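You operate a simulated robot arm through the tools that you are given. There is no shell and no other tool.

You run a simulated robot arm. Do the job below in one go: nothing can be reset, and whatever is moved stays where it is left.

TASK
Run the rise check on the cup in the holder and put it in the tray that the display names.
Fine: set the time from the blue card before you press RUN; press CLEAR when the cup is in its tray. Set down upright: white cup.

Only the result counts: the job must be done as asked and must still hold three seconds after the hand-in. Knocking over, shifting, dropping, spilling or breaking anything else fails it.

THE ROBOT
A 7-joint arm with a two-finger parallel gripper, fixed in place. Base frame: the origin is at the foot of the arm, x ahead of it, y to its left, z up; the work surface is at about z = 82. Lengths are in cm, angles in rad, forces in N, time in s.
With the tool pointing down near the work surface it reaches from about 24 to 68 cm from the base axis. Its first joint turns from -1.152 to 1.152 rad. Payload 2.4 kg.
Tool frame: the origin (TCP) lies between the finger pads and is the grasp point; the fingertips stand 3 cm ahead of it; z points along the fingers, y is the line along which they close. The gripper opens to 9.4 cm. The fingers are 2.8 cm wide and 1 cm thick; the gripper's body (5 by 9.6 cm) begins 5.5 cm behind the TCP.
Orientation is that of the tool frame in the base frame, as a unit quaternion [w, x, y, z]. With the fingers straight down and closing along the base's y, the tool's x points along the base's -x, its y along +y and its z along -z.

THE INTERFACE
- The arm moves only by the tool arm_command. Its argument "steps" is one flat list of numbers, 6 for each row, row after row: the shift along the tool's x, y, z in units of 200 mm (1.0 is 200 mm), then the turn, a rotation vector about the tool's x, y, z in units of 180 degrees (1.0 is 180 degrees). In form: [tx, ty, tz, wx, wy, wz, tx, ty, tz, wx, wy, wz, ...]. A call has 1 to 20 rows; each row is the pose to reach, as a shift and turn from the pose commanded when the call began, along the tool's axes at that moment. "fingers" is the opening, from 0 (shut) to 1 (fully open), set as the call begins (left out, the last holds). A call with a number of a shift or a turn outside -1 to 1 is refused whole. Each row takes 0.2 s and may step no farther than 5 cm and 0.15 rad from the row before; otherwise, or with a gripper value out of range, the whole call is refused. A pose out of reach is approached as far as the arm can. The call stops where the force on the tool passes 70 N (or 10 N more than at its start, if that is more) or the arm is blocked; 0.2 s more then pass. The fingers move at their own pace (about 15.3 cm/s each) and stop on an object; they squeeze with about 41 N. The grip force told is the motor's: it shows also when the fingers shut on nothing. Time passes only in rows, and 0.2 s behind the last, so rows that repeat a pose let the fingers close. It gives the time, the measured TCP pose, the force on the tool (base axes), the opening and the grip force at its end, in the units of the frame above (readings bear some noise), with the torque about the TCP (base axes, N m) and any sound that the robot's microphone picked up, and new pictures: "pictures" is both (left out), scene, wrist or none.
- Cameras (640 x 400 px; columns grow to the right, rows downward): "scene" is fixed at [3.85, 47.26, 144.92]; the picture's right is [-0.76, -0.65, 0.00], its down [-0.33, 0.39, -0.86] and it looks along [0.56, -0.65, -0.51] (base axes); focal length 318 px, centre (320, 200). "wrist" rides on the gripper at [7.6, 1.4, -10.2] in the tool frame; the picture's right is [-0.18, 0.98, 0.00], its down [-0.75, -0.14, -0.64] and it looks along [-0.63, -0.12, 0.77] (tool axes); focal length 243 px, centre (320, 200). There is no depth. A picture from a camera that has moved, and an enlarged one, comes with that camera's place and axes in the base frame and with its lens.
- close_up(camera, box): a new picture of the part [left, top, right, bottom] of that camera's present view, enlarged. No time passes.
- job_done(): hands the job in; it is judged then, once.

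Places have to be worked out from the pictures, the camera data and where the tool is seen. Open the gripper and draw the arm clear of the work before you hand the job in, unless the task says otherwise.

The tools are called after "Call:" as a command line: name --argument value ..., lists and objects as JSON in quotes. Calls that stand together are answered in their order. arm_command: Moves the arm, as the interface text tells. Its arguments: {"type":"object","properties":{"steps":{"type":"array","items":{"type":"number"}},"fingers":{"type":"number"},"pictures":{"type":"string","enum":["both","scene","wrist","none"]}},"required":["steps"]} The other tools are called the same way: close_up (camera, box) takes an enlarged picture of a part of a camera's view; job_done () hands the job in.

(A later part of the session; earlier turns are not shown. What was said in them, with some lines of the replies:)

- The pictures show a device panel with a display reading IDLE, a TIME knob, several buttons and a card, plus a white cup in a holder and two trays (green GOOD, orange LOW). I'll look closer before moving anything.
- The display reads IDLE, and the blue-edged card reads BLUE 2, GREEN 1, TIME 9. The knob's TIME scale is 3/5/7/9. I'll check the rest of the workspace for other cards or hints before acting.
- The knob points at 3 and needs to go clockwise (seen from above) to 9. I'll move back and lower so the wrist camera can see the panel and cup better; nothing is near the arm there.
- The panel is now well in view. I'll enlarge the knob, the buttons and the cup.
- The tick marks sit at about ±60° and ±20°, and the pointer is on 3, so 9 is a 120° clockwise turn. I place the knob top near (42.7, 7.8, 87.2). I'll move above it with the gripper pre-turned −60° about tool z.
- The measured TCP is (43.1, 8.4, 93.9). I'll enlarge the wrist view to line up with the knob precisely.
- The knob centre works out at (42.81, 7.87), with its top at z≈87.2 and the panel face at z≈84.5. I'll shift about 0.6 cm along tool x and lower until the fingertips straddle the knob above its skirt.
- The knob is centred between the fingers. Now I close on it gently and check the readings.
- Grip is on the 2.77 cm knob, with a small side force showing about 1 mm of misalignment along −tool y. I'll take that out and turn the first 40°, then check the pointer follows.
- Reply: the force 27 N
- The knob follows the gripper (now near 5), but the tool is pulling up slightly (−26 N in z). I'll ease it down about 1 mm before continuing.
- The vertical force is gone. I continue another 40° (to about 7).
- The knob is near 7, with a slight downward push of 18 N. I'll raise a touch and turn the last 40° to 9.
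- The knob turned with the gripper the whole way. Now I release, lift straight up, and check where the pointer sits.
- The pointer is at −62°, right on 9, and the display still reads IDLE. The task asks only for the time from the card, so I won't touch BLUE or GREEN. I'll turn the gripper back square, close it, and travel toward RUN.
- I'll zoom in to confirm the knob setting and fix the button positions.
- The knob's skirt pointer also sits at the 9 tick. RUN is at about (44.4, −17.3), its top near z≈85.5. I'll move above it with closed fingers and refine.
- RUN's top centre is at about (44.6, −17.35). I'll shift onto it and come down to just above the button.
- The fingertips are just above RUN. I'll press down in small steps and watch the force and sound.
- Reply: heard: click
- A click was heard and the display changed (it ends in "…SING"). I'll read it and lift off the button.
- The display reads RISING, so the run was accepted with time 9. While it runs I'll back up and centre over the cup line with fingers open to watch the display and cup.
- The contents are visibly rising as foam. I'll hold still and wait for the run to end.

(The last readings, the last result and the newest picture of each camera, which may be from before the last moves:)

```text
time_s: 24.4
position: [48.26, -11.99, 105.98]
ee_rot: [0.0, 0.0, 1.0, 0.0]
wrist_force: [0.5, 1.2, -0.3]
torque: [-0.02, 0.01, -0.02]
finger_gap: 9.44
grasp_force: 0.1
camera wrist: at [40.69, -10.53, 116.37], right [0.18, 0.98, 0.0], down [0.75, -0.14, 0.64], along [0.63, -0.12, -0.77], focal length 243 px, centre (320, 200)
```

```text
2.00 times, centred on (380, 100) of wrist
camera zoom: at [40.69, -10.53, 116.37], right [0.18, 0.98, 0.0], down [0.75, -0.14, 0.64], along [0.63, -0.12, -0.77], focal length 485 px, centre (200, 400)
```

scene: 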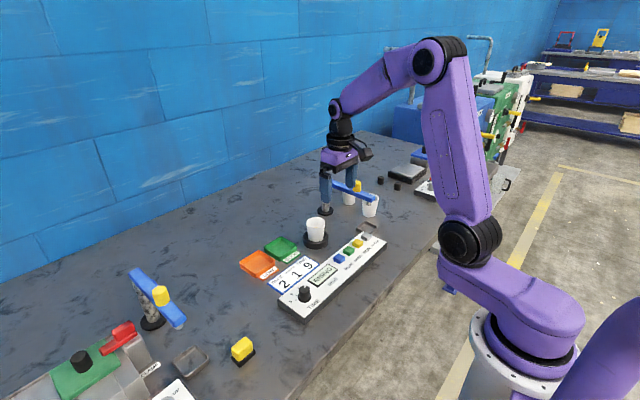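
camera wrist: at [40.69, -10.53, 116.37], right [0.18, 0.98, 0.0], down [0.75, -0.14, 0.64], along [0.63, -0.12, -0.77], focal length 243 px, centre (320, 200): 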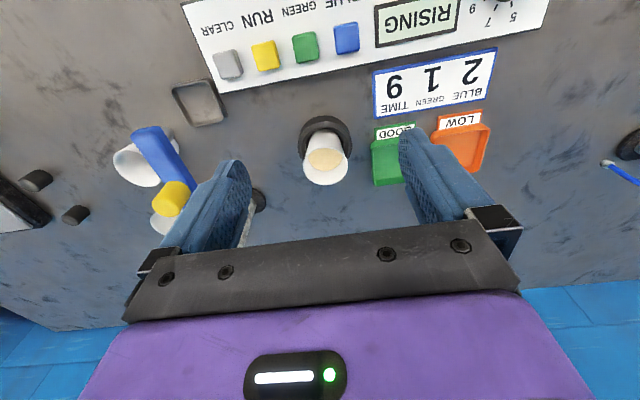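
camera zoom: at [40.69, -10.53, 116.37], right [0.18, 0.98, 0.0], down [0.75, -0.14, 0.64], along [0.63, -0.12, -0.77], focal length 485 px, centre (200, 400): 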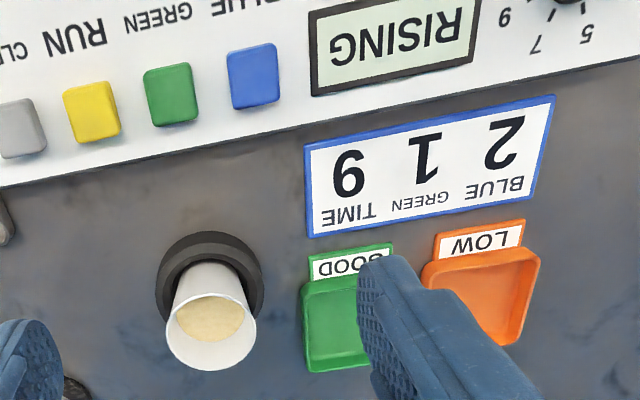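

Still RISING. I'll wait another 3 seconds or so.

Call:
arm_command --steps '[0, 0, 0, 0, 0, 0, 0, 0, 0, 0, 0, 0, 0, 0, 0, 0, 0, 0, 0, 0, 0, 0, 0, 0, 0, 0, 0, 0, 0, 0, 0, 0, 0, 0, 0, 0, 0, 0, 0, 0, 0, 0, 0, 0, 0, 0, 0, 0, 0, 0, 0, 0, 0, 0, 0, 0, 0, 0, 0, 0, 0, 0, 0, 0, 0, 0, 0, 0, 0, 0, 0, 0, 0, 0, 0, 0, 0, 0, 0, 0, 0, 0, 0, 0, 0, 0, 0, 0, 0, 0]' --fingers 1 --pictures "wrist"

Call:
close_up --camera "wrist" --box '[290, 0, 470, 200]'

```text
time_s: 27.6
position: [48.32, -11.97, 106.09]
ee_rot: [0.0, 0.001, 1.0, 0.001]
wrist_force: [-0.5, -0.5, -0.5]
torque: [0.01, 0.01, -0.03]
finger_gap: 9.38
grasp_force: 0.0
camera wrist: at [40.69, -10.53, 116.37], right [0.18, 0.98, 0.0], down [0.75, -0.14, 0.64], along [0.63, -0.12, -0.77], focal length 243 px, centre (320, 200)
```

wrist: 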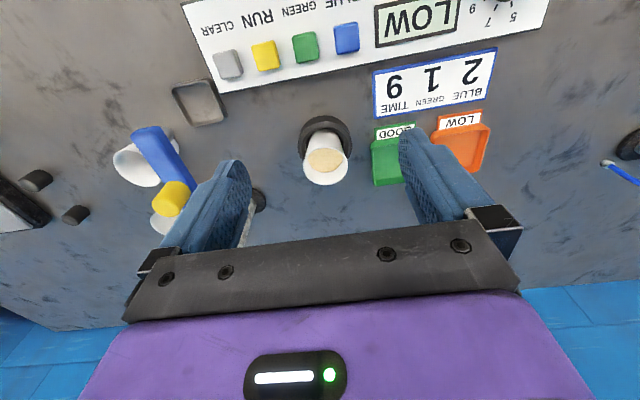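

```text
2.00 times, centred on (380, 100) of wrist
camera zoom: at [40.69, -10.53, 116.37], right [0.18, 0.98, 0.0], down [0.75, -0.14, 0.64], along [0.63, -0.12, -0.77], focal length 485 px, centre (200, 400)
```

zoom: 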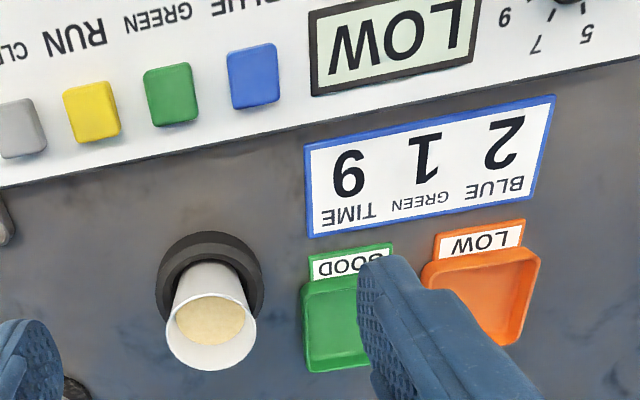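

The display now says LOW, so the cup goes in the orange LOW tray. The cup is at about (57.0, −12.85) with its rim near z≈89.5. I'll move above it with fingers open and refine the alignment.

Call:
arm_command --steps '[-0.15, -0.01, 0.05, 0, 0, 0, -0.3, -0.03, 0.1, 0, 0, 0, -0.4, -0.04, 0.25, 0, 0, 0, -0.435, -0.0425, 0.38, 0, 0, 0, -0.435, -0.0425, 0.45, 0, 0, 0, -0.435, -0.0425, 0.45, 0, 0, 0]' --fingers 1 --pictures "both"

Call:
close_up --camera "wrist" --box '[240, 90, 400, 190]'

Call:
close_up --camera "scene" --box '[270, 170, 370, 260]'

```text
time_s: 29.0
position: [56.69, -12.63, 96.96]
ee_rot: [0.0, 0.0, 1.0, -0.001]
wrist_force: [-0.1, 0.0, -0.1]
torque: [0.02, 0.03, 0.01]
finger_gap: 9.41
grasp_force: 0.1
camera wrist: at [49.07, -11.17, 107.27], right [0.18, 0.98, 0.0], down [0.75, -0.14, 0.64], along [0.63, -0.12, -0.77], focal length 243 px, centre (320, 200)
```

scene: 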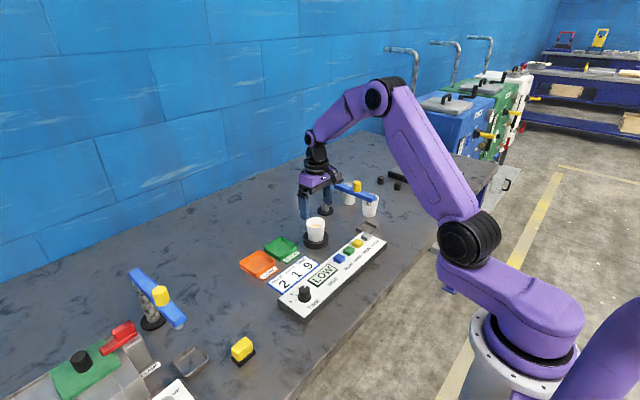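
wrist: 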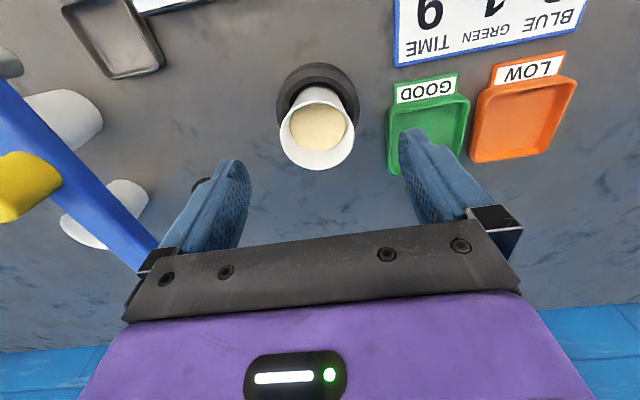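

```text
4.00 times, centred on (320, 140) of wrist
camera zoom: at [49.07, -11.17, 107.27], right [0.18, 0.98, 0.0], down [0.75, -0.14, 0.64], along [0.63, -0.12, -0.77], focal length 970 px, centre (320, 440)
```

zoom: 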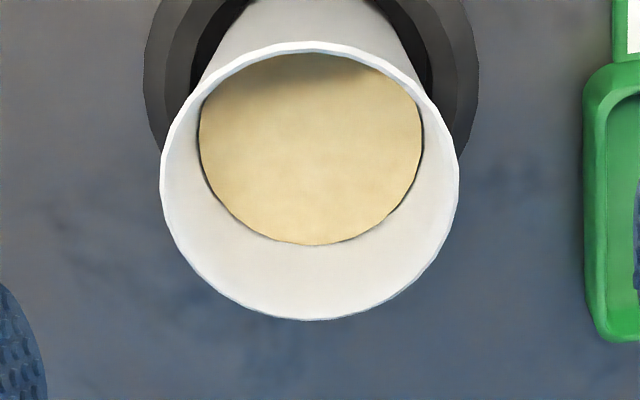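

```text
4.44 times, centred on (320, 215) of scene
camera zoom: at [3.85, 47.26, 144.92], right [-0.76, -0.65, 0.0], down [-0.33, 0.39, -0.86], along [0.56, -0.65, -0.51], focal length 1416 px, centre (320, 133)
```

zoom: 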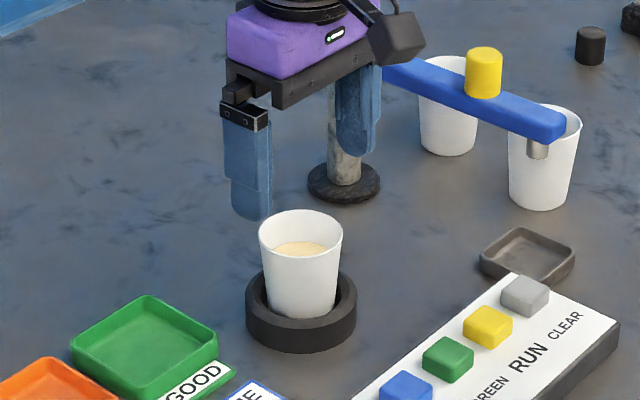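

The cup centre triangulates to (57.1, −12.9), rim z≈89.6, and the holder ring's top is near z≈84.1. I'll shift over and lower to TCP z≈88, keeping the fingertips above the ring.

Call:
arm_command --steps '[-0.0205, -0.0135, 0, 0, 0, 0, -0.0205, -0.0135, 0.1, 0, 0, 0, -0.0205, -0.0135, 0.2, 0, 0, 0, -0.0205, -0.0135, 0.3, 0, 0, 0, -0.0205, -0.0135, 0.38, 0, 0, 0, -0.0205, -0.0135, 0.445, 0, 0, 0, -0.0205, -0.0135, 0.445, 0, 0, 0]' --fingers 1 --pictures "both"

Call:
close_up --camera "scene" --box '[270, 170, 370, 260]'

Call:
close_up --camera "wrist" --box '[200, 100, 440, 250]'

```text
time_s: 30.6
position: [57.27, -12.98, 88.19]
ee_rot: [0.0, 0.0, 1.0, 0.0]
wrist_force: [0.2, 0.3, -0.1]
torque: [-0.01, 0.03, -0.01]
finger_gap: 9.38
grasp_force: 0.1
camera wrist: at [49.58, -11.48, 98.54], right [0.18, 0.98, 0.0], down [0.75, -0.14, 0.64], along [0.63, -0.12, -0.77], focal length 243 px, centre (320, 200)
```

scene: 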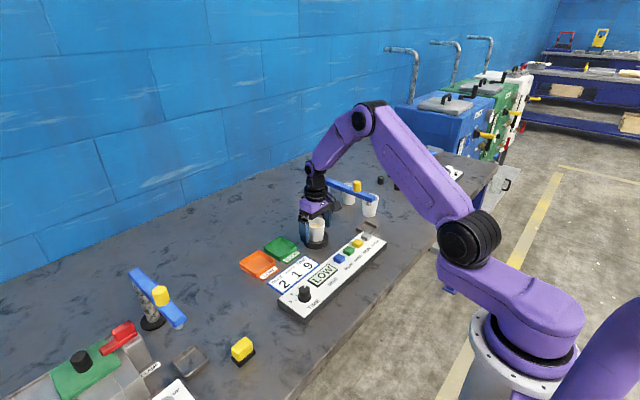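
wrist: 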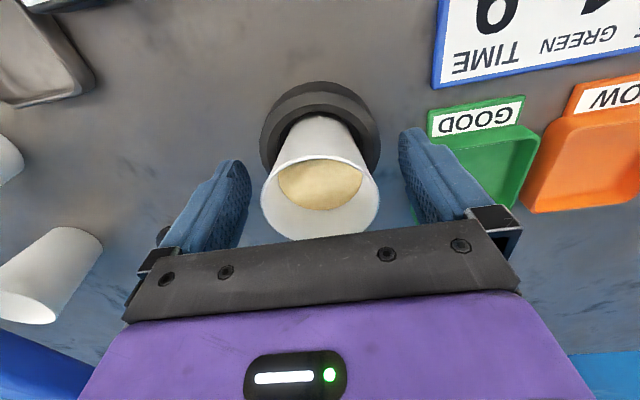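

```text
4.44 times, centred on (320, 215) of scene
camera zoom: at [3.85, 47.26, 144.92], right [-0.76, -0.65, 0.0], down [-0.33, 0.39, -0.86], along [0.56, -0.65, -0.51], focal length 1416 px, centre (320, 133)
```

zoom: 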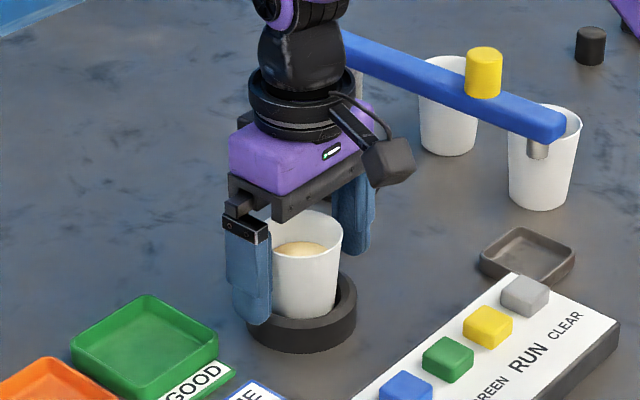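

```text
2.67 times, centred on (320, 175) of wrist
camera zoom: at [49.58, -11.48, 98.54], right [0.18, 0.98, 0.0], down [0.75, -0.14, 0.64], along [0.63, -0.12, -0.77], focal length 647 px, centre (320, 267)
```

zoom: 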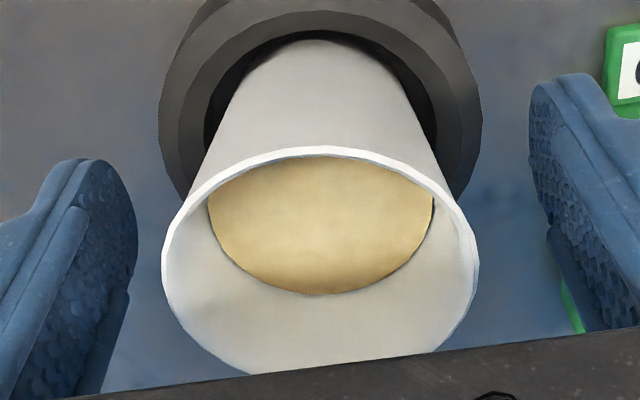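

The cup is centred between the fingers. I close on it.

Call:
arm_command --steps '[0, 0, 0, 0, 0, 0, 0, 0, 0, 0, 0, 0, 0, 0, 0, 0, 0, 0, 0, 0, 0, 0, 0, 0]' --fingers 0.4 --pictures "both"

Call:
close_up --camera "scene" --box '[270, 170, 370, 260]'

```text
time_s: 31.6
position: [57.2, -12.91, 88.19]
ee_rot: [-0.001, 0.0, 1.0, 0.0]
wrist_force: [0.1, 0.6, 0.2]
torque: [-0.01, 0.03, -0.01]
finger_gap: 5.71
grasp_force: 40.6
camera wrist: at [49.58, -11.49, 98.57], right [0.18, 0.98, 0.0], down [0.75, -0.14, 0.64], along [0.63, -0.12, -0.77], focal length 243 px, centre (320, 200)
```

scene: 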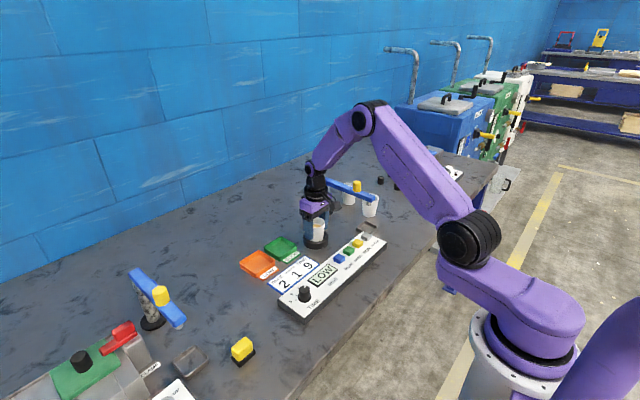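
wrist: 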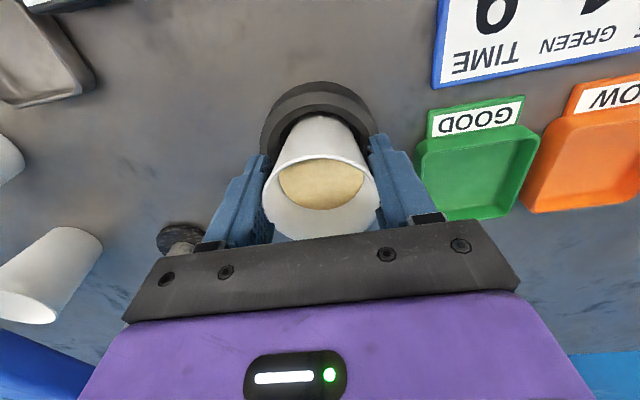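

```text
4.44 times, centred on (320, 215) of scene
camera zoom: at [3.85, 47.26, 144.92], right [-0.76, -0.65, 0.0], down [-0.33, 0.39, -0.86], along [0.56, -0.65, -0.51], focal length 1416 px, centre (320, 133)
```

zoom: 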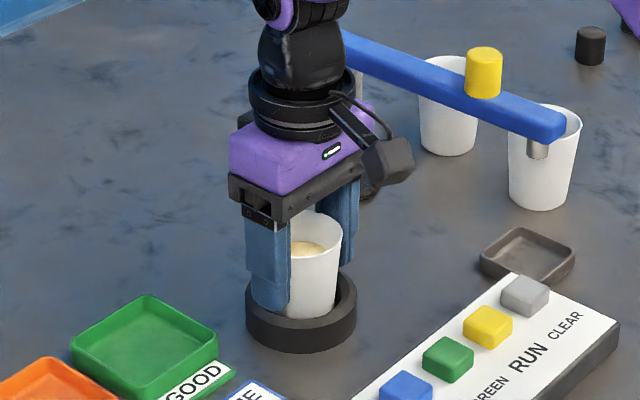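

The cup is gripped (5.71 cm, 40 N). I lift it slowly and check it's held upright.

Call:
arm_command --steps '[0, 0, -0.02, 0, 0, 0, 0, 0, -0.06, 0, 0, 0, 0, 0, -0.11, 0, 0, 0, 0, 0, -0.17, 0, 0, 0, 0, 0, -0.24, 0, 0, 0, 0, 0, -0.31, 0, 0, 0, 0, 0, -0.37, 0, 0, 0, 0, 0, -0.4, 0, 0, 0, 0, 0, -0.4, 0, 0, 0]' --pictures "both"

Call:
close_up --camera "scene" --box '[230, 170, 360, 300]'

Call:
close_up --camera "wrist" --box '[370, 80, 570, 230]'

```text
time_s: 33.6
position: [57.38, -12.91, 95.91]
ee_rot: [0.0, 0.001, 1.0, 0.0]
wrist_force: [0.1, 0.7, 0.0]
torque: [0.01, 0.02, 0.0]
finger_gap: 5.73
grasp_force: 41.2
camera wrist: at [49.59, -11.42, 106.35], right [0.18, 0.98, 0.0], down [0.75, -0.14, 0.64], along [0.63, -0.12, -0.77], focal length 243 px, centre (320, 200)
```

scene: 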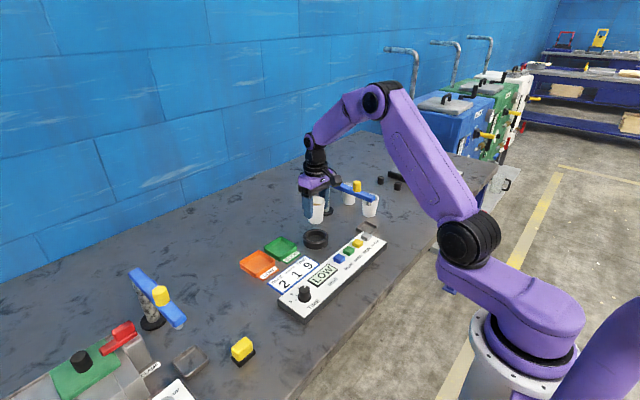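
wrist: 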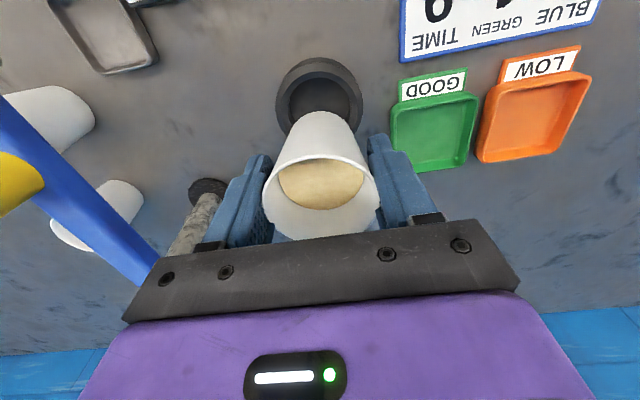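

```text
3.08 times, centred on (295, 235) of scene
camera zoom: at [3.85, 47.26, 144.92], right [-0.76, -0.65, 0.0], down [-0.33, 0.39, -0.86], along [0.56, -0.65, -0.51], focal length 980 px, centre (397, 92)
```

zoom: 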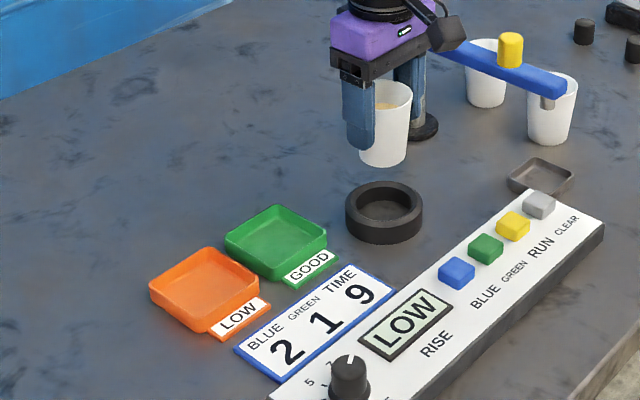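

```text
2.67 times, centred on (470, 155) of wrist
camera zoom: at [49.59, -11.42, 106.35], right [0.18, 0.98, 0.0], down [0.75, -0.14, 0.64], along [0.63, -0.12, -0.77], focal length 647 px, centre (-80, 320)
```

zoom: 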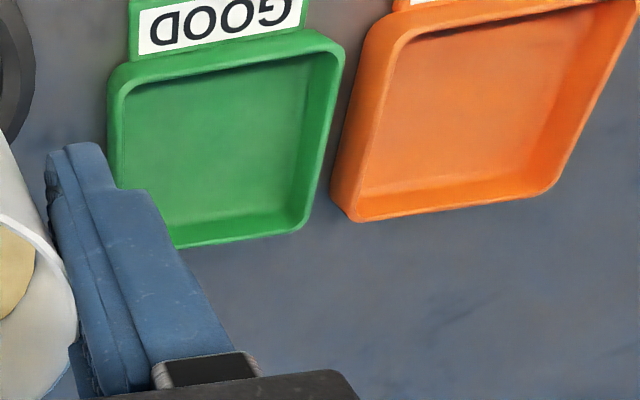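

The cup hangs upright in the grip. The orange LOW tray's centre is at about (62.1, 6.85). I'll carry the cup over at this height, gently.

Call:
arm_command --steps '[-0.01, 0.04, 0, 0, 0, 0, -0.03, 0.12, 0, 0, 0, 0, -0.053, 0.22, 0, 0, 0, 0, -0.08, 0.33, 0, 0, 0, 0, -0.106, 0.44, 0, 0, 0, 0, -0.132, 0.55, 0, 0, 0, 0, -0.159, 0.66, 0, 0, 0, 0, -0.185, 0.77, 0, 0, 0, 0, -0.21, 0.87, 0, 0, 0, 0, -0.228, 0.95, 0, 0, 0, 0, -0.236, 0.98, 0, 0, 0, 0, -0.236, 0.9875, 0, 0, 0, 0, -0.236, 0.9875, 0, 0, 0, 0]' --pictures "both"

Call:
close_up --camera "scene" --box '[220, 180, 320, 290]'

Call:
close_up --camera "wrist" --box '[200, 40, 440, 190]'

```text
time_s: 36.4
position: [61.83, 6.95, 96.12]
ee_rot: [0.0, 0.0, 1.0, 0.0]
wrist_force: [-0.2, -0.1, -0.8]
torque: [-0.01, -0.03, 0.0]
finger_gap: 5.74
grasp_force: 41.2
camera wrist: at [54.24, 8.34, 106.52], right [0.18, 0.98, 0.0], down [0.75, -0.14, 0.64], along [0.63, -0.12, -0.77], focal length 243 px, centre (320, 200)
```

scene: 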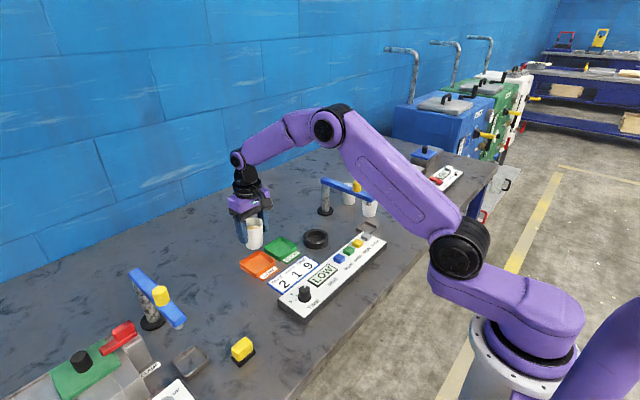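
wrist: 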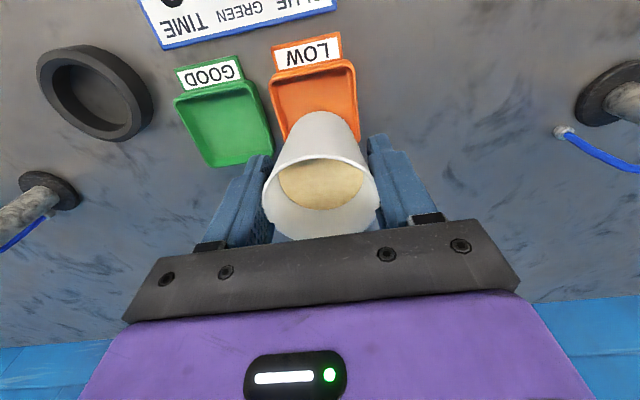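

```text
3.64 times, centred on (270, 235) of scene
camera zoom: at [3.85, 47.26, 144.92], right [-0.76, -0.65, 0.0], down [-0.33, 0.39, -0.86], along [0.56, -0.65, -0.51], focal length 1158 px, centre (502, 73)
```

zoom: 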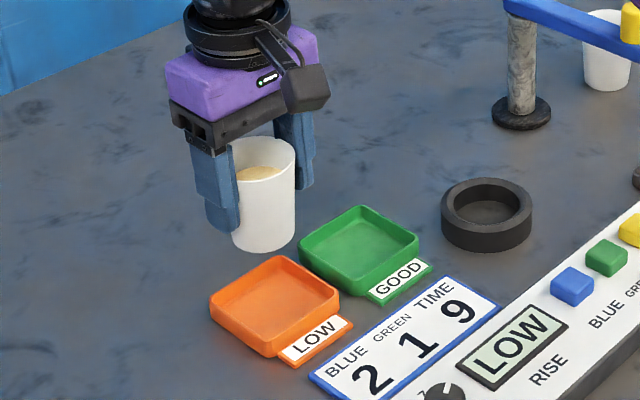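

```text
2.67 times, centred on (320, 115) of wrist
camera zoom: at [54.24, 8.34, 106.52], right [0.18, 0.98, 0.0], down [0.75, -0.14, 0.64], along [0.63, -0.12, -0.77], focal length 647 px, centre (320, 427)
```

zoom: 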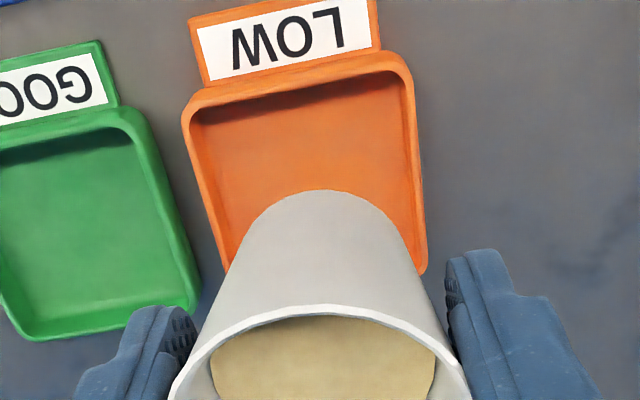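

From this closer view the LOW tray spans x 59.0–66.1, y 3.0–10.2, so its centre is (62.5, 6.6). I'll shift the cup over that and lower to just above the floor.

Call:
arm_command --steps '[-0.02, -0.009, 0, 0, 0, 0, -0.04, -0.0175, 0, 0, 0, 0, -0.04, -0.0175, 0.05, 0, 0, 0, -0.04, -0.0175, 0.12, 0, 0, 0, -0.04, -0.0175, 0.19, 0, 0, 0, -0.04, -0.0175, 0.25, 0, 0, 0, -0.04, -0.0175, 0.3, 0, 0, 0, -0.04, -0.0175, 0.34, 0, 0, 0, -0.04, -0.0175, 0.355, 0, 0, 0, -0.04, -0.0175, 0.355, 0, 0, 0]' --pictures "both"

Call:
close_up --camera "scene" --box '[220, 190, 320, 300]'

Call:
close_up --camera "wrist" --box '[200, 60, 440, 210]'

```text
time_s: 38.6
position: [62.62, 6.44, 88.96]
ee_rot: [0.0, 0.0, 1.0, -0.001]
wrist_force: [-0.6, -0.2, 0.8]
torque: [-0.01, -0.03, -0.02]
finger_gap: 5.72
grasp_force: 41.2
camera wrist: at [55.0, 7.93, 99.36], right [0.18, 0.98, 0.0], down [0.75, -0.14, 0.64], along [0.63, -0.12, -0.77], focal length 243 px, centre (320, 200)
```

scene: 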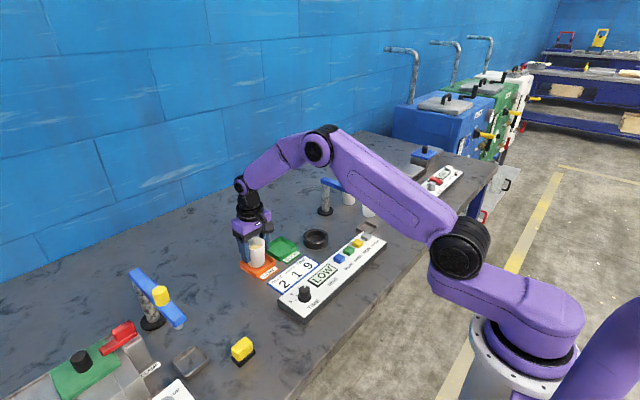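
wrist: 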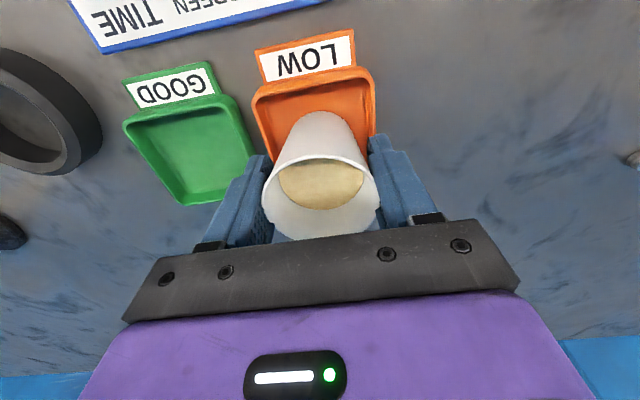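

```text
3.64 times, centred on (270, 245) of scene
camera zoom: at [3.85, 47.26, 144.92], right [-0.76, -0.65, 0.0], down [-0.33, 0.39, -0.86], along [0.56, -0.65, -0.51], focal length 1158 px, centre (502, 36)
```

zoom: 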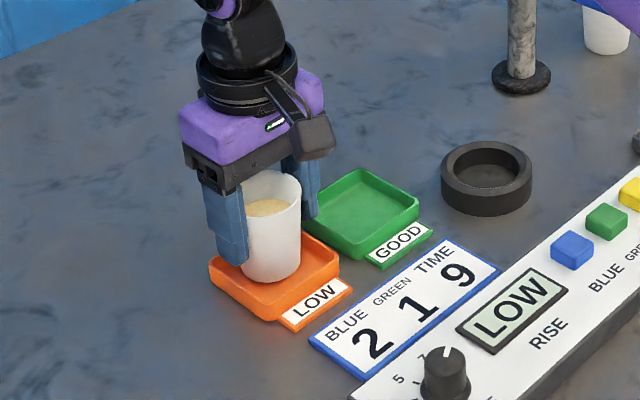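

```text
2.67 times, centred on (320, 135) of wrist
camera zoom: at [55.0, 7.93, 99.36], right [0.18, 0.98, 0.0], down [0.75, -0.14, 0.64], along [0.63, -0.12, -0.77], focal length 647 px, centre (320, 373)
```

zoom: 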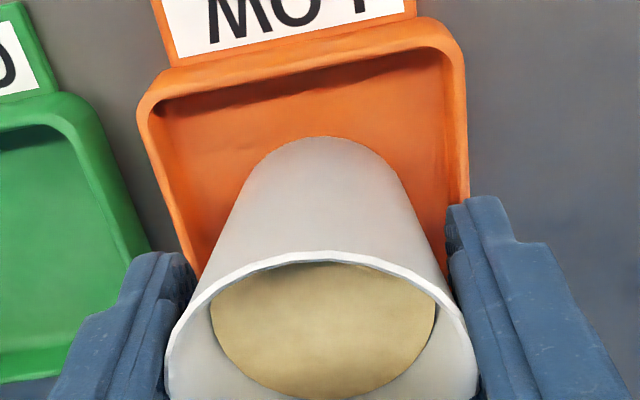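

The cup is well inside the tray outline. I'll lower the last bit in small steps, watching the vertical force for contact.

Call:
arm_command --steps '[0, 0.003, 0.01, 0, 0, 0, 0, 0.003, 0.02, 0, 0, 0, 0, 0.003, 0.025, 0, 0, 0, 0, 0.003, 0.03, 0, 0, 0]' --pictures "none"

```text
time_s: 39.6
position: [62.67, 6.68, 88.39]
ee_rot: [0.0, 0.0, 1.0, 0.0]
wrist_force: [-0.8, 0.0, -1.3]
torque: [-0.02, 0.02, 0.0]
finger_gap: 5.74
grasp_force: 40.6
```

No contact yet at TCP z≈88.4. I continue in 1 mm steps.

Call:
arm_command --steps '[0, 0, 0.005, 0, 0, 0, 0, 0, 0.01, 0, 0, 0]' --pictures "none"

```text
time_s: 40.2
position: [62.63, 6.66, 88.26]
ee_rot: [0.001, 0.0, 1.0, 0.001]
wrist_force: [-1.1, 0.3, 4.7]
torque: [-0.1, 0.08, 0.02]
finger_gap: 5.74
grasp_force: 40.9
```

Light contact now (+4.7 N). I'll go 0.5 mm more to make sure the base is seated.

Call:
arm_command --steps '[0, 0, 0.003, 0, 0, 0, 0, 0, 0.003, 0, 0, 0]' --pictures "both"

Call:
close_up --camera "scene" --box '[220, 190, 320, 300]'

```text
time_s: 40.8
position: [62.68, 6.62, 88.17]
ee_rot: [0.001, -0.001, 1.0, 0.001]
wrist_force: [-4.8, 1.1, 16.8]
torque: [0.02, 0.27, 0.01]
finger_gap: 5.71
grasp_force: 41.4
camera wrist: at [55.06, 8.08, 98.52], right [0.18, 0.98, 0.0], down [0.75, -0.14, 0.64], along [0.63, -0.12, -0.77], focal length 243 px, centre (320, 200)
```

scene: 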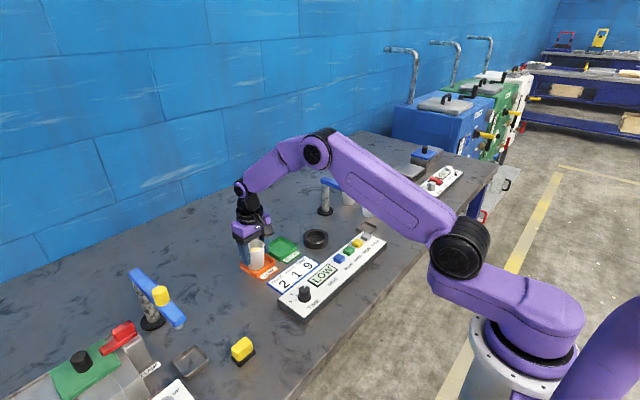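
wrist: 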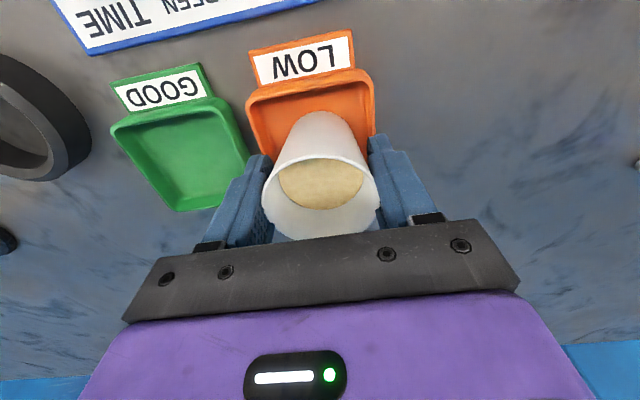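

```text
3.64 times, centred on (270, 245) of scene
camera zoom: at [3.8, 47.26, 144.92], right [-0.76, -0.65, 0.0], down [-0.33, 0.39, -0.86], along [0.56, -0.65, -0.51], focal length 1158 px, centre (502, 36)
```

zoom: 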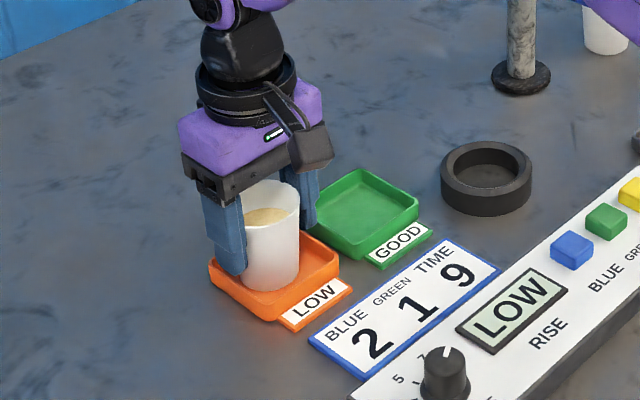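

The base is seated on the tray floor (16.8 N). I'll relieve the slight over-press, then open the fingers.

Call:
arm_command --steps '[0, 0, -0.003, 0, 0, 0, 0, 0, -0.003, 0, 0, 0]' --pictures "none"

Call:
arm_command --steps '[0, 0, 0, 0, 0, 0, 0, 0, 0, 0, 0, 0, 0, 0, 0, 0, 0, 0]' --fingers 1 --pictures "both"

Call:
close_up --camera "scene" --box '[220, 190, 320, 300]'

```text
time_s: 41.4
position: [62.76, 6.59, 88.25]
ee_rot: [0.002, 0.0, 1.0, 0.0]
wrist_force: [1.6, 2.6, 12.5]
torque: [0.08, -0.05, -0.01]
finger_gap: 5.74
grasp_force: 40.7
```

```text
time_s: 42.2
position: [62.61, 6.61, 88.06]
ee_rot: [-0.001, 0.0, 1.0, 0.0]
wrist_force: [-0.5, -0.5, 0.3]
torque: [-0.03, -0.06, -0.03]
finger_gap: 9.39
grasp_force: 0.0
camera wrist: at [55.03, 8.03, 98.47], right [0.18, 0.98, 0.0], down [0.75, -0.14, 0.64], along [0.63, -0.12, -0.77], focal length 243 px, centre (320, 200)
```

scene: 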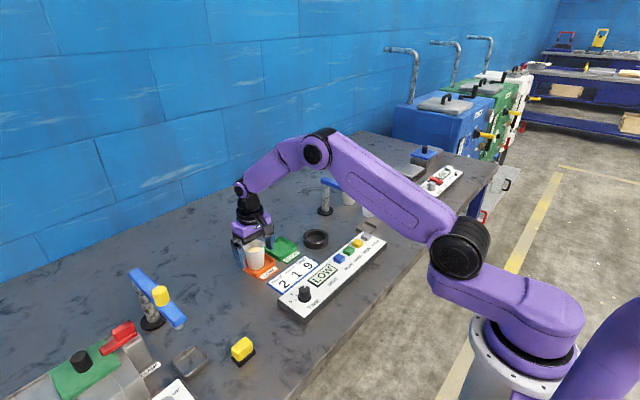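
wrist: 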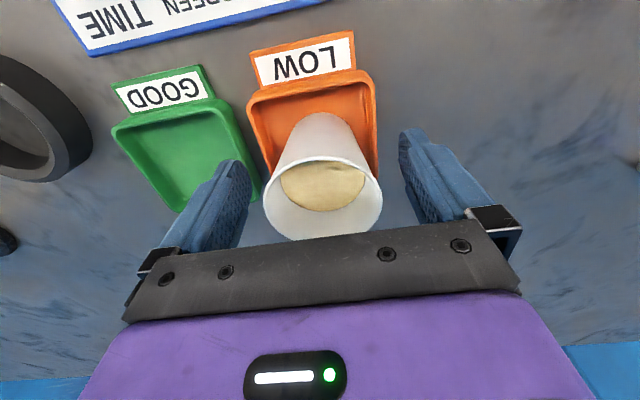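

```text
3.64 times, centred on (270, 245) of scene
camera zoom: at [3.85, 47.26, 144.92], right [-0.76, -0.65, 0.0], down [-0.33, 0.39, -0.86], along [0.56, -0.65, -0.51], focal length 1158 px, centre (502, 36)
```

zoom: 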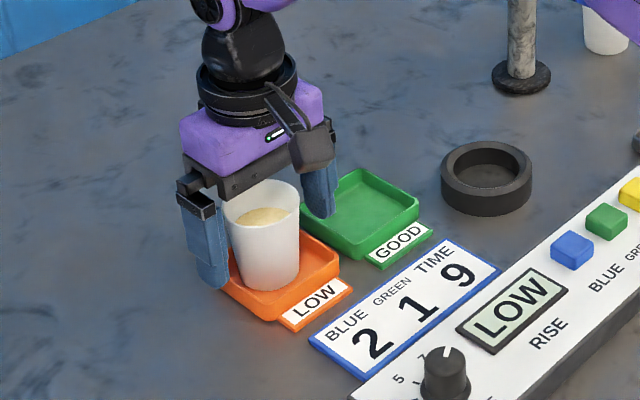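

The cup stands upright in the LOW tray, free of the fingers. I'll raise straight up clear of the rim.

Call:
arm_command --steps '[0, 0, -0.06, 0, 0, 0, 0, 0, -0.15, 0, 0, 0, 0, 0, -0.26, 0, 0, 0, 0, 0, -0.38, 0, 0, 0, 0, 0, -0.5, 0, 0, 0, 0, 0, -0.6, 0, 0, 0, 0, 0, -0.6, 0, 0, 0]' --fingers 1 --pictures "both"

Call:
close_up --camera "scene" --box '[220, 190, 320, 300]'

```text
time_s: 43.8
position: [62.86, 6.38, 100.22]
ee_rot: [0.001, 0.0, 1.0, 0.0]
wrist_force: [0.3, -0.5, 0.3]
torque: [-0.03, 0.0, 0.01]
finger_gap: 9.4
grasp_force: 0.2
camera wrist: at [55.13, 7.84, 110.57], right [0.18, 0.98, 0.0], down [0.75, -0.14, 0.64], along [0.63, -0.12, -0.77], focal length 243 px, centre (320, 200)
```

scene: 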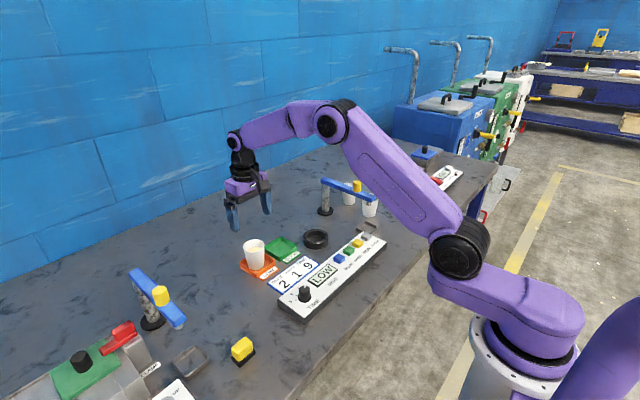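
wrist: 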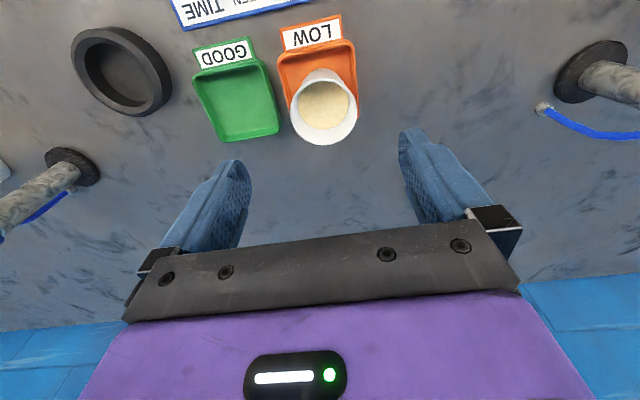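

```text
3.64 times, centred on (270, 245) of scene
camera zoom: at [3.85, 47.26, 144.92], right [-0.76, -0.65, 0.0], down [-0.33, 0.39, -0.86], along [0.56, -0.65, -0.51], focal length 1158 px, centre (502, 36)
```

zoom: 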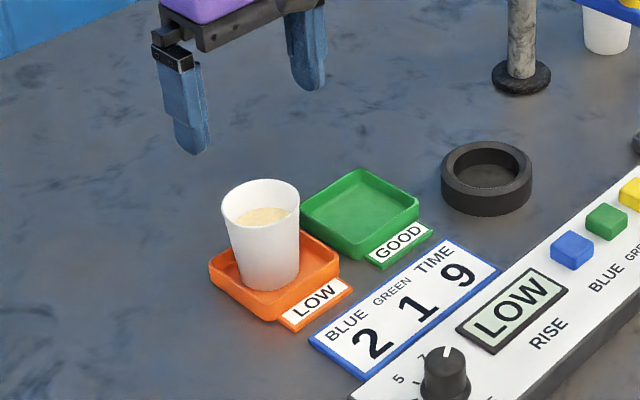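

The cup is standing upright in the LOW tray. Next is CLEAR, at about (44.6, −21.8). I'll travel back high with closed fingers, first to a midpoint.

Call:
arm_command --steps '[0.12, -0.08, 0, 0, 0, 0, 0.26, -0.175, 0, 0, 0, 0, 0.4, -0.27, 0, 0, 0, 0, 0.54, -0.365, 0, 0, 0, 0, 0.68, -0.46, 0, 0, 0, 0, 0.8, -0.54, 0, 0, 0, 0, 0.843, -0.569, 0, 0, 0, 0, 0.843, -0.569, 0, 0, 0, 0]' --fingers 0 --pictures "none"

Call:
arm_command --steps '[0.015, -0.18, 0, 0, 0, 0, 0.035, -0.38, 0.05, 0, 0, 0, 0.055, -0.58, 0.1, 0, 0, 0, 0.065, -0.75, 0.15, 0, 0, 0, 0.07, -0.835, 0.2, 0, 0, 0, 0.07, -0.835, 0.2, 0, 0, 0]' --fingers 0 --pictures "both"

Call:
close_up --camera "wrist" --box '[240, 60, 400, 160]'

```text
time_s: 45.6
position: [45.7, -4.76, 100.29]
ee_rot: [0.0, 0.0, 1.0, 0.0]
wrist_force: [-0.5, -0.9, 0.1]
torque: [0.03, -0.02, -0.03]
finger_gap: 0.0
grasp_force: 33.7
```

```text
time_s: 47.0
position: [43.94, -21.52, 96.37]
ee_rot: [0.0, 0.0, 1.0, 0.0]
wrist_force: [0.6, -0.3, 0.1]
torque: [0.0, 0.02, -0.03]
finger_gap: 0.0
grasp_force: 32.8
camera wrist: at [36.38, -20.04, 106.76], right [0.18, 0.98, 0.0], down [0.75, -0.14, 0.64], along [0.63, -0.12, -0.77], focal length 243 px, centre (320, 200)
```

scene: 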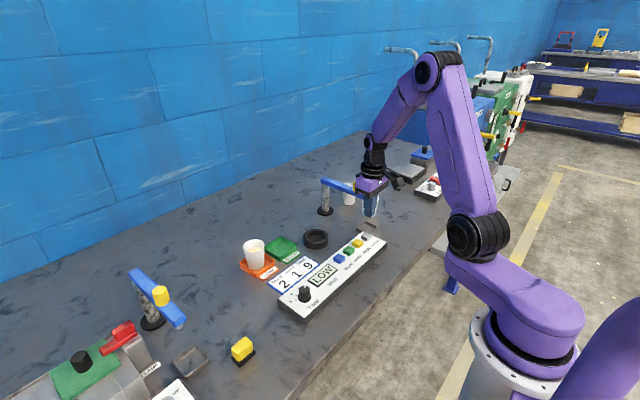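
wrist: 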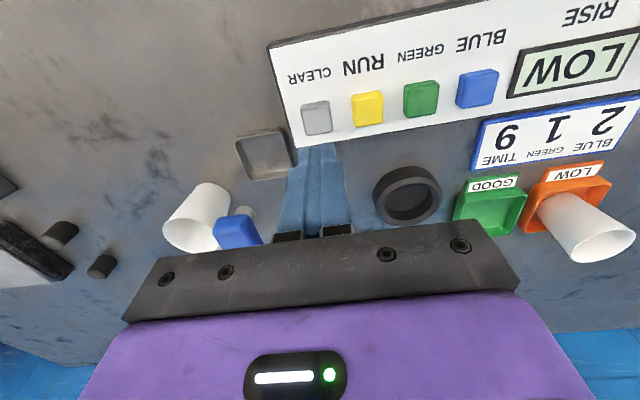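

```text
4.00 times, centred on (320, 110) of wrist
camera zoom: at [36.38, -20.04, 106.76], right [0.18, 0.98, 0.0], down [0.75, -0.14, 0.64], along [0.63, -0.12, -0.77], focal length 970 px, centre (320, 560)
```

zoom: 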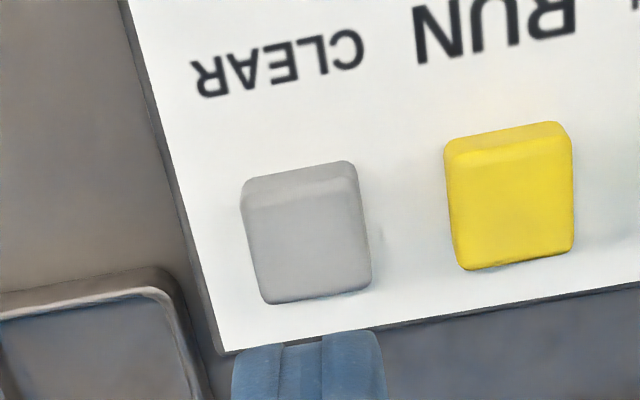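

CLEAR's top centre is at (44.7, −21.9). I'll align over it and come down to just above.

Call:
arm_command --steps '[-0.034, -0.013, 0.1, 0, 0, 0, -0.034, -0.013, 0.2, 0, 0, 0, -0.034, -0.013, 0.3, 0, 0, 0, -0.034, -0.013, 0.348, 0, 0, 0, -0.034, -0.013, 0.348, 0, 0, 0]' --fingers 0 --pictures "both"

Call:
close_up --camera "scene" --box '[330, 190, 410, 270]'

```text
time_s: 48.2
position: [45.22, -21.67, 89.3]
ee_rot: [-0.001, 0.0, 1.0, 0.0]
wrist_force: [0.0, 0.1, -0.2]
torque: [0.02, -0.01, 0.03]
finger_gap: 0.01
grasp_force: 33.3
camera wrist: at [37.46, -20.23, 99.65], right [0.18, 0.98, 0.0], down [0.75, -0.14, 0.64], along [0.63, -0.12, -0.77], focal length 243 px, centre (320, 200)
```

scene: 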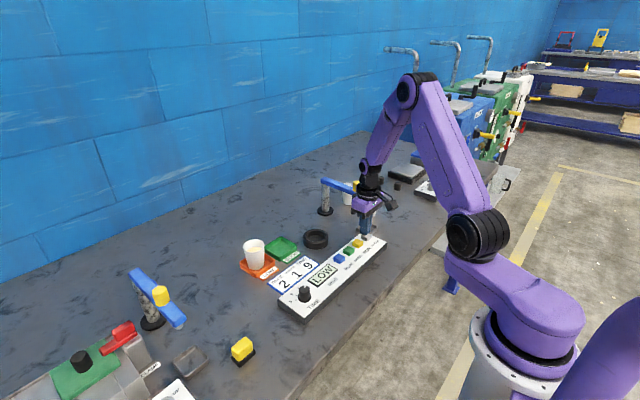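
wrist: 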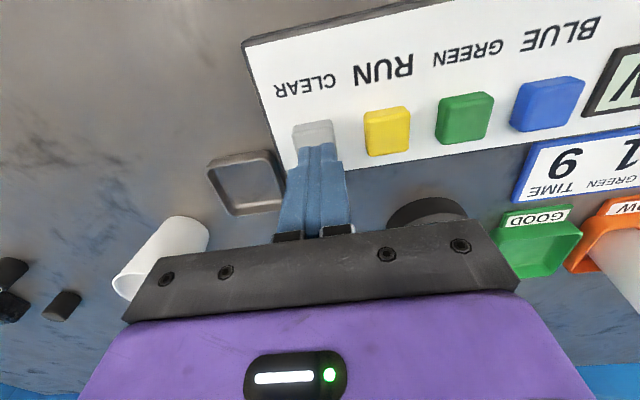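

```text
5.00 times, centred on (370, 230) of scene
camera zoom: at [3.85, 47.26, 144.92], right [-0.76, -0.65, 0.0], down [-0.33, 0.39, -0.86], along [0.56, -0.65, -0.51], focal length 1592 px, centre (70, 50)
```

zoom: 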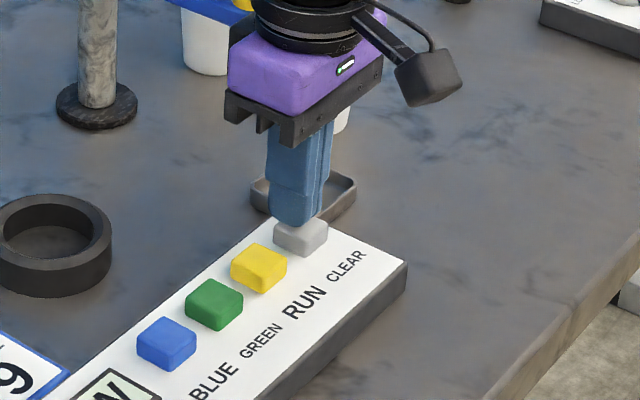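

I'm about 0.5 cm too far in x. I'll correct that first, then press down in small steps.

Call:
arm_command --steps '[0.025, -0.008, 0, 0, 0, 0, 0.025, -0.008, 0.0, 0, 0, 0, 0.025, -0.008, 0.01, 0, 0, 0, 0.025, -0.008, 0.02, 0, 0, 0, 0.025, -0.008, 0.03, 0, 0, 0, 0.025, -0.008, 0.038, 0, 0, 0]' --fingers 0 --pictures "both"

Call:
close_up --camera "scene" --box '[280, 220, 400, 310]'

```text
time_s: 49.6
position: [44.64, -21.97, 88.42]
ee_rot: [0.0, 0.0, 1.0, 0.0]
wrist_force: [-2.1, -0.3, 3.4]
torque: [0.01, 0.04, -0.03]
finger_gap: 0.0
grasp_force: 33.1
heard: click
camera wrist: at [36.97, -20.49, 98.77], right [0.18, 0.98, 0.0], down [0.75, -0.14, 0.64], along [0.63, -0.12, -0.77], focal length 243 px, centre (320, 200)
```

scene: 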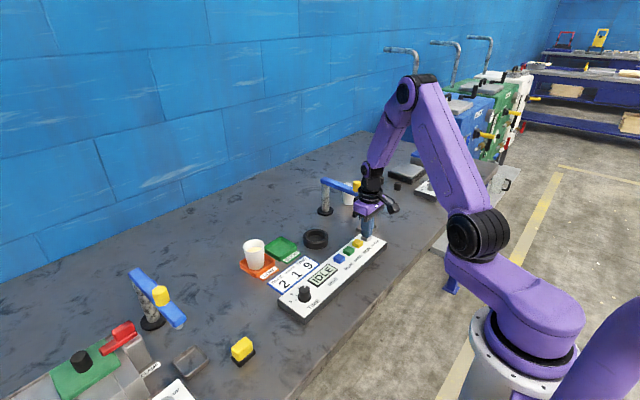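
wrist: 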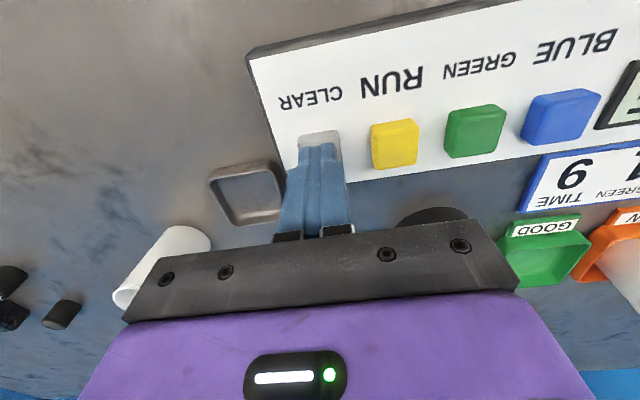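

```text
4.44 times, centred on (340, 265) of scene
camera zoom: at [3.84, 47.26, 144.92], right [-0.76, -0.65, 0.0], down [-0.33, 0.39, -0.86], along [0.56, -0.65, -0.51], focal length 1416 px, centre (231, -89)
```

zoom: 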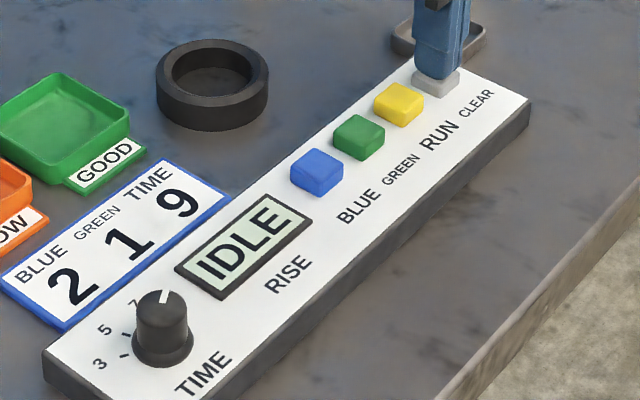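

CLEAR clicked and the display is back to IDLE. I'll lift straight up off the panel, draw the arm clear, and open the gripper.

Call:
arm_command --steps '[0, 0, -0.06, 0, 0, 0, 0, 0, -0.2, 0, 0, 0, 0, 0, -0.4, 0, 0, 0, 0, 0, -0.6, 0, 0, 0, 0, 0, -0.8, 0, 0, 0, 0, 0, -0.95, 0, 0, 0, 0, 0, -0.95, 0, 0, 0]' --fingers 0 --pictures "none"

Call:
arm_command --steps '[0.05, 0.15, -0.1, 0, 0, 0, 0.1, 0.35, -0.15, 0, 0, 0, 0.1, 0.55, -0.2, 0, 0, 0, 0.1, 0.7, -0.25, 0, 0, 0, 0.1, 0.75, -0.25, 0, 0, 0, 0.1, 0.75, -0.25, 0, 0, 0]' --fingers 1 --pictures "both"

Call:
close_up --camera "scene" --box '[220, 170, 400, 320]'

Call:
close_up --camera "wrist" --box '[140, 0, 480, 200]'

```text
time_s: 51.2
position: [44.57, -22.07, 107.45]
ee_rot: [-0.001, -0.001, 1.0, 0.0]
wrist_force: [0.5, -0.4, 0.2]
torque: [-0.02, 0.01, -0.01]
finger_gap: 0.02
grasp_force: 33.0
```

```text
time_s: 52.6
position: [42.28, -7.12, 112.38]
ee_rot: [0.0, 0.0, 1.0, 0.0]
wrist_force: [-0.1, -0.7, 0.1]
torque: [0.0, -0.04, 0.02]
finger_gap: 9.4
grasp_force: 0.0
camera wrist: at [34.74, -5.55, 122.69], right [0.18, 0.98, 0.0], down [0.75, -0.14, 0.64], along [0.63, -0.12, -0.77], focal length 243 px, centre (320, 200)
```

scene: 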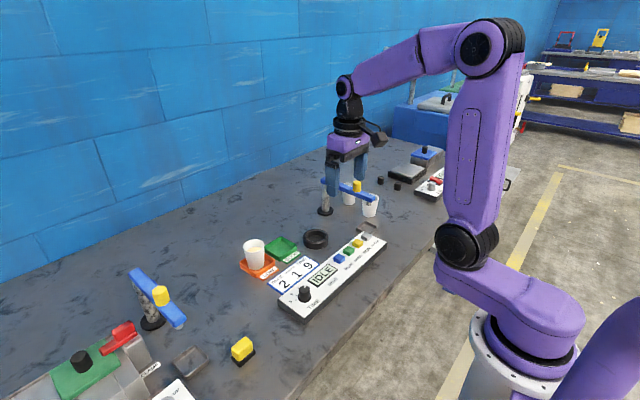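
wrist: 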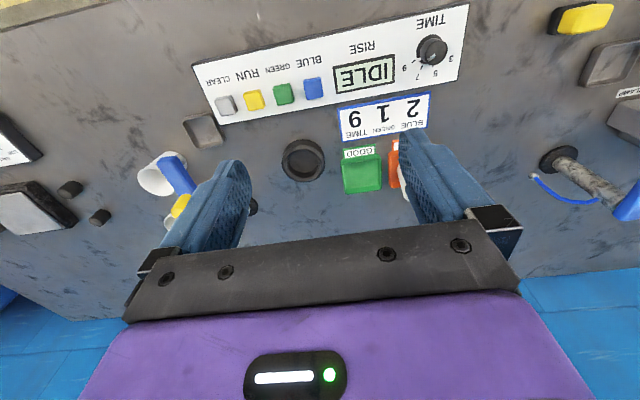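

```text
2.67 times, centred on (310, 245) of scene
camera zoom: at [3.85, 47.26, 144.92], right [-0.76, -0.65, 0.0], down [-0.33, 0.39, -0.86], along [0.56, -0.65, -0.51], focal length 849 px, centre (347, 80)
```

zoom: 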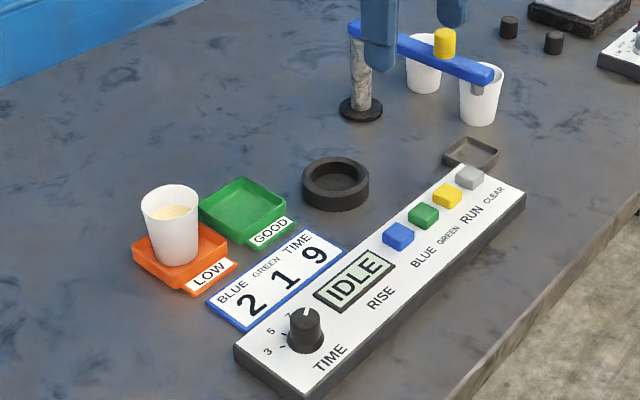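

```text
1.88 times, centred on (310, 100) of wrist
camera zoom: at [34.74, -5.55, 122.69], right [0.18, 0.98, 0.0], down [0.75, -0.14, 0.64], along [0.63, -0.12, -0.77], focal length 457 px, centre (339, 388)
```

zoom: 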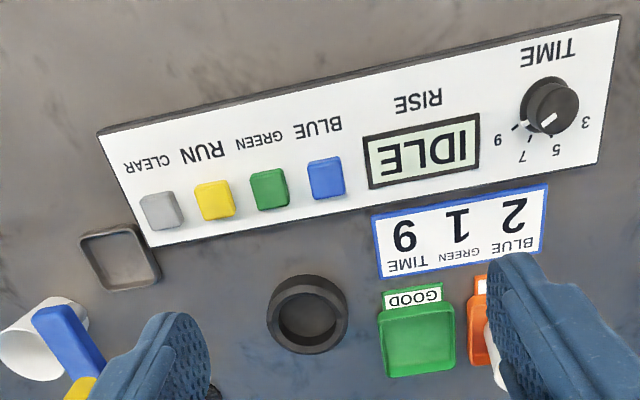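

The cup stands upright in the LOW tray, the display is back to IDLE after CLEAR, and nothing else looks moved. The gripper is open and well clear of the work, so I'm handing the job in.

Call:
job_done

```text
The job is handed in.
```

The rise check is done: the display read LOW, and the white cup now stands upright in the orange LOW tray. I haven't seen how the hand-in was judged.

- **Time:** I turned the knob from 3 to 9, the TIME on the blue card, before pressing RUN.
- **Run:** the display went from RISING to LOW, and foam rose in the cup.
- **Clear:** with the cup in its tray I pressed CLEAR, and the display went back to IDLE.
- **Arm:** the gripper is open and drawn clear, and I saw nothing else moved.

The card also lists BLUE 2 and GREEN 1. You asked only for the time from the card, so I did not press BLUE or GREEN. If the check was meant to include those presses, the LOW result was reached without them.
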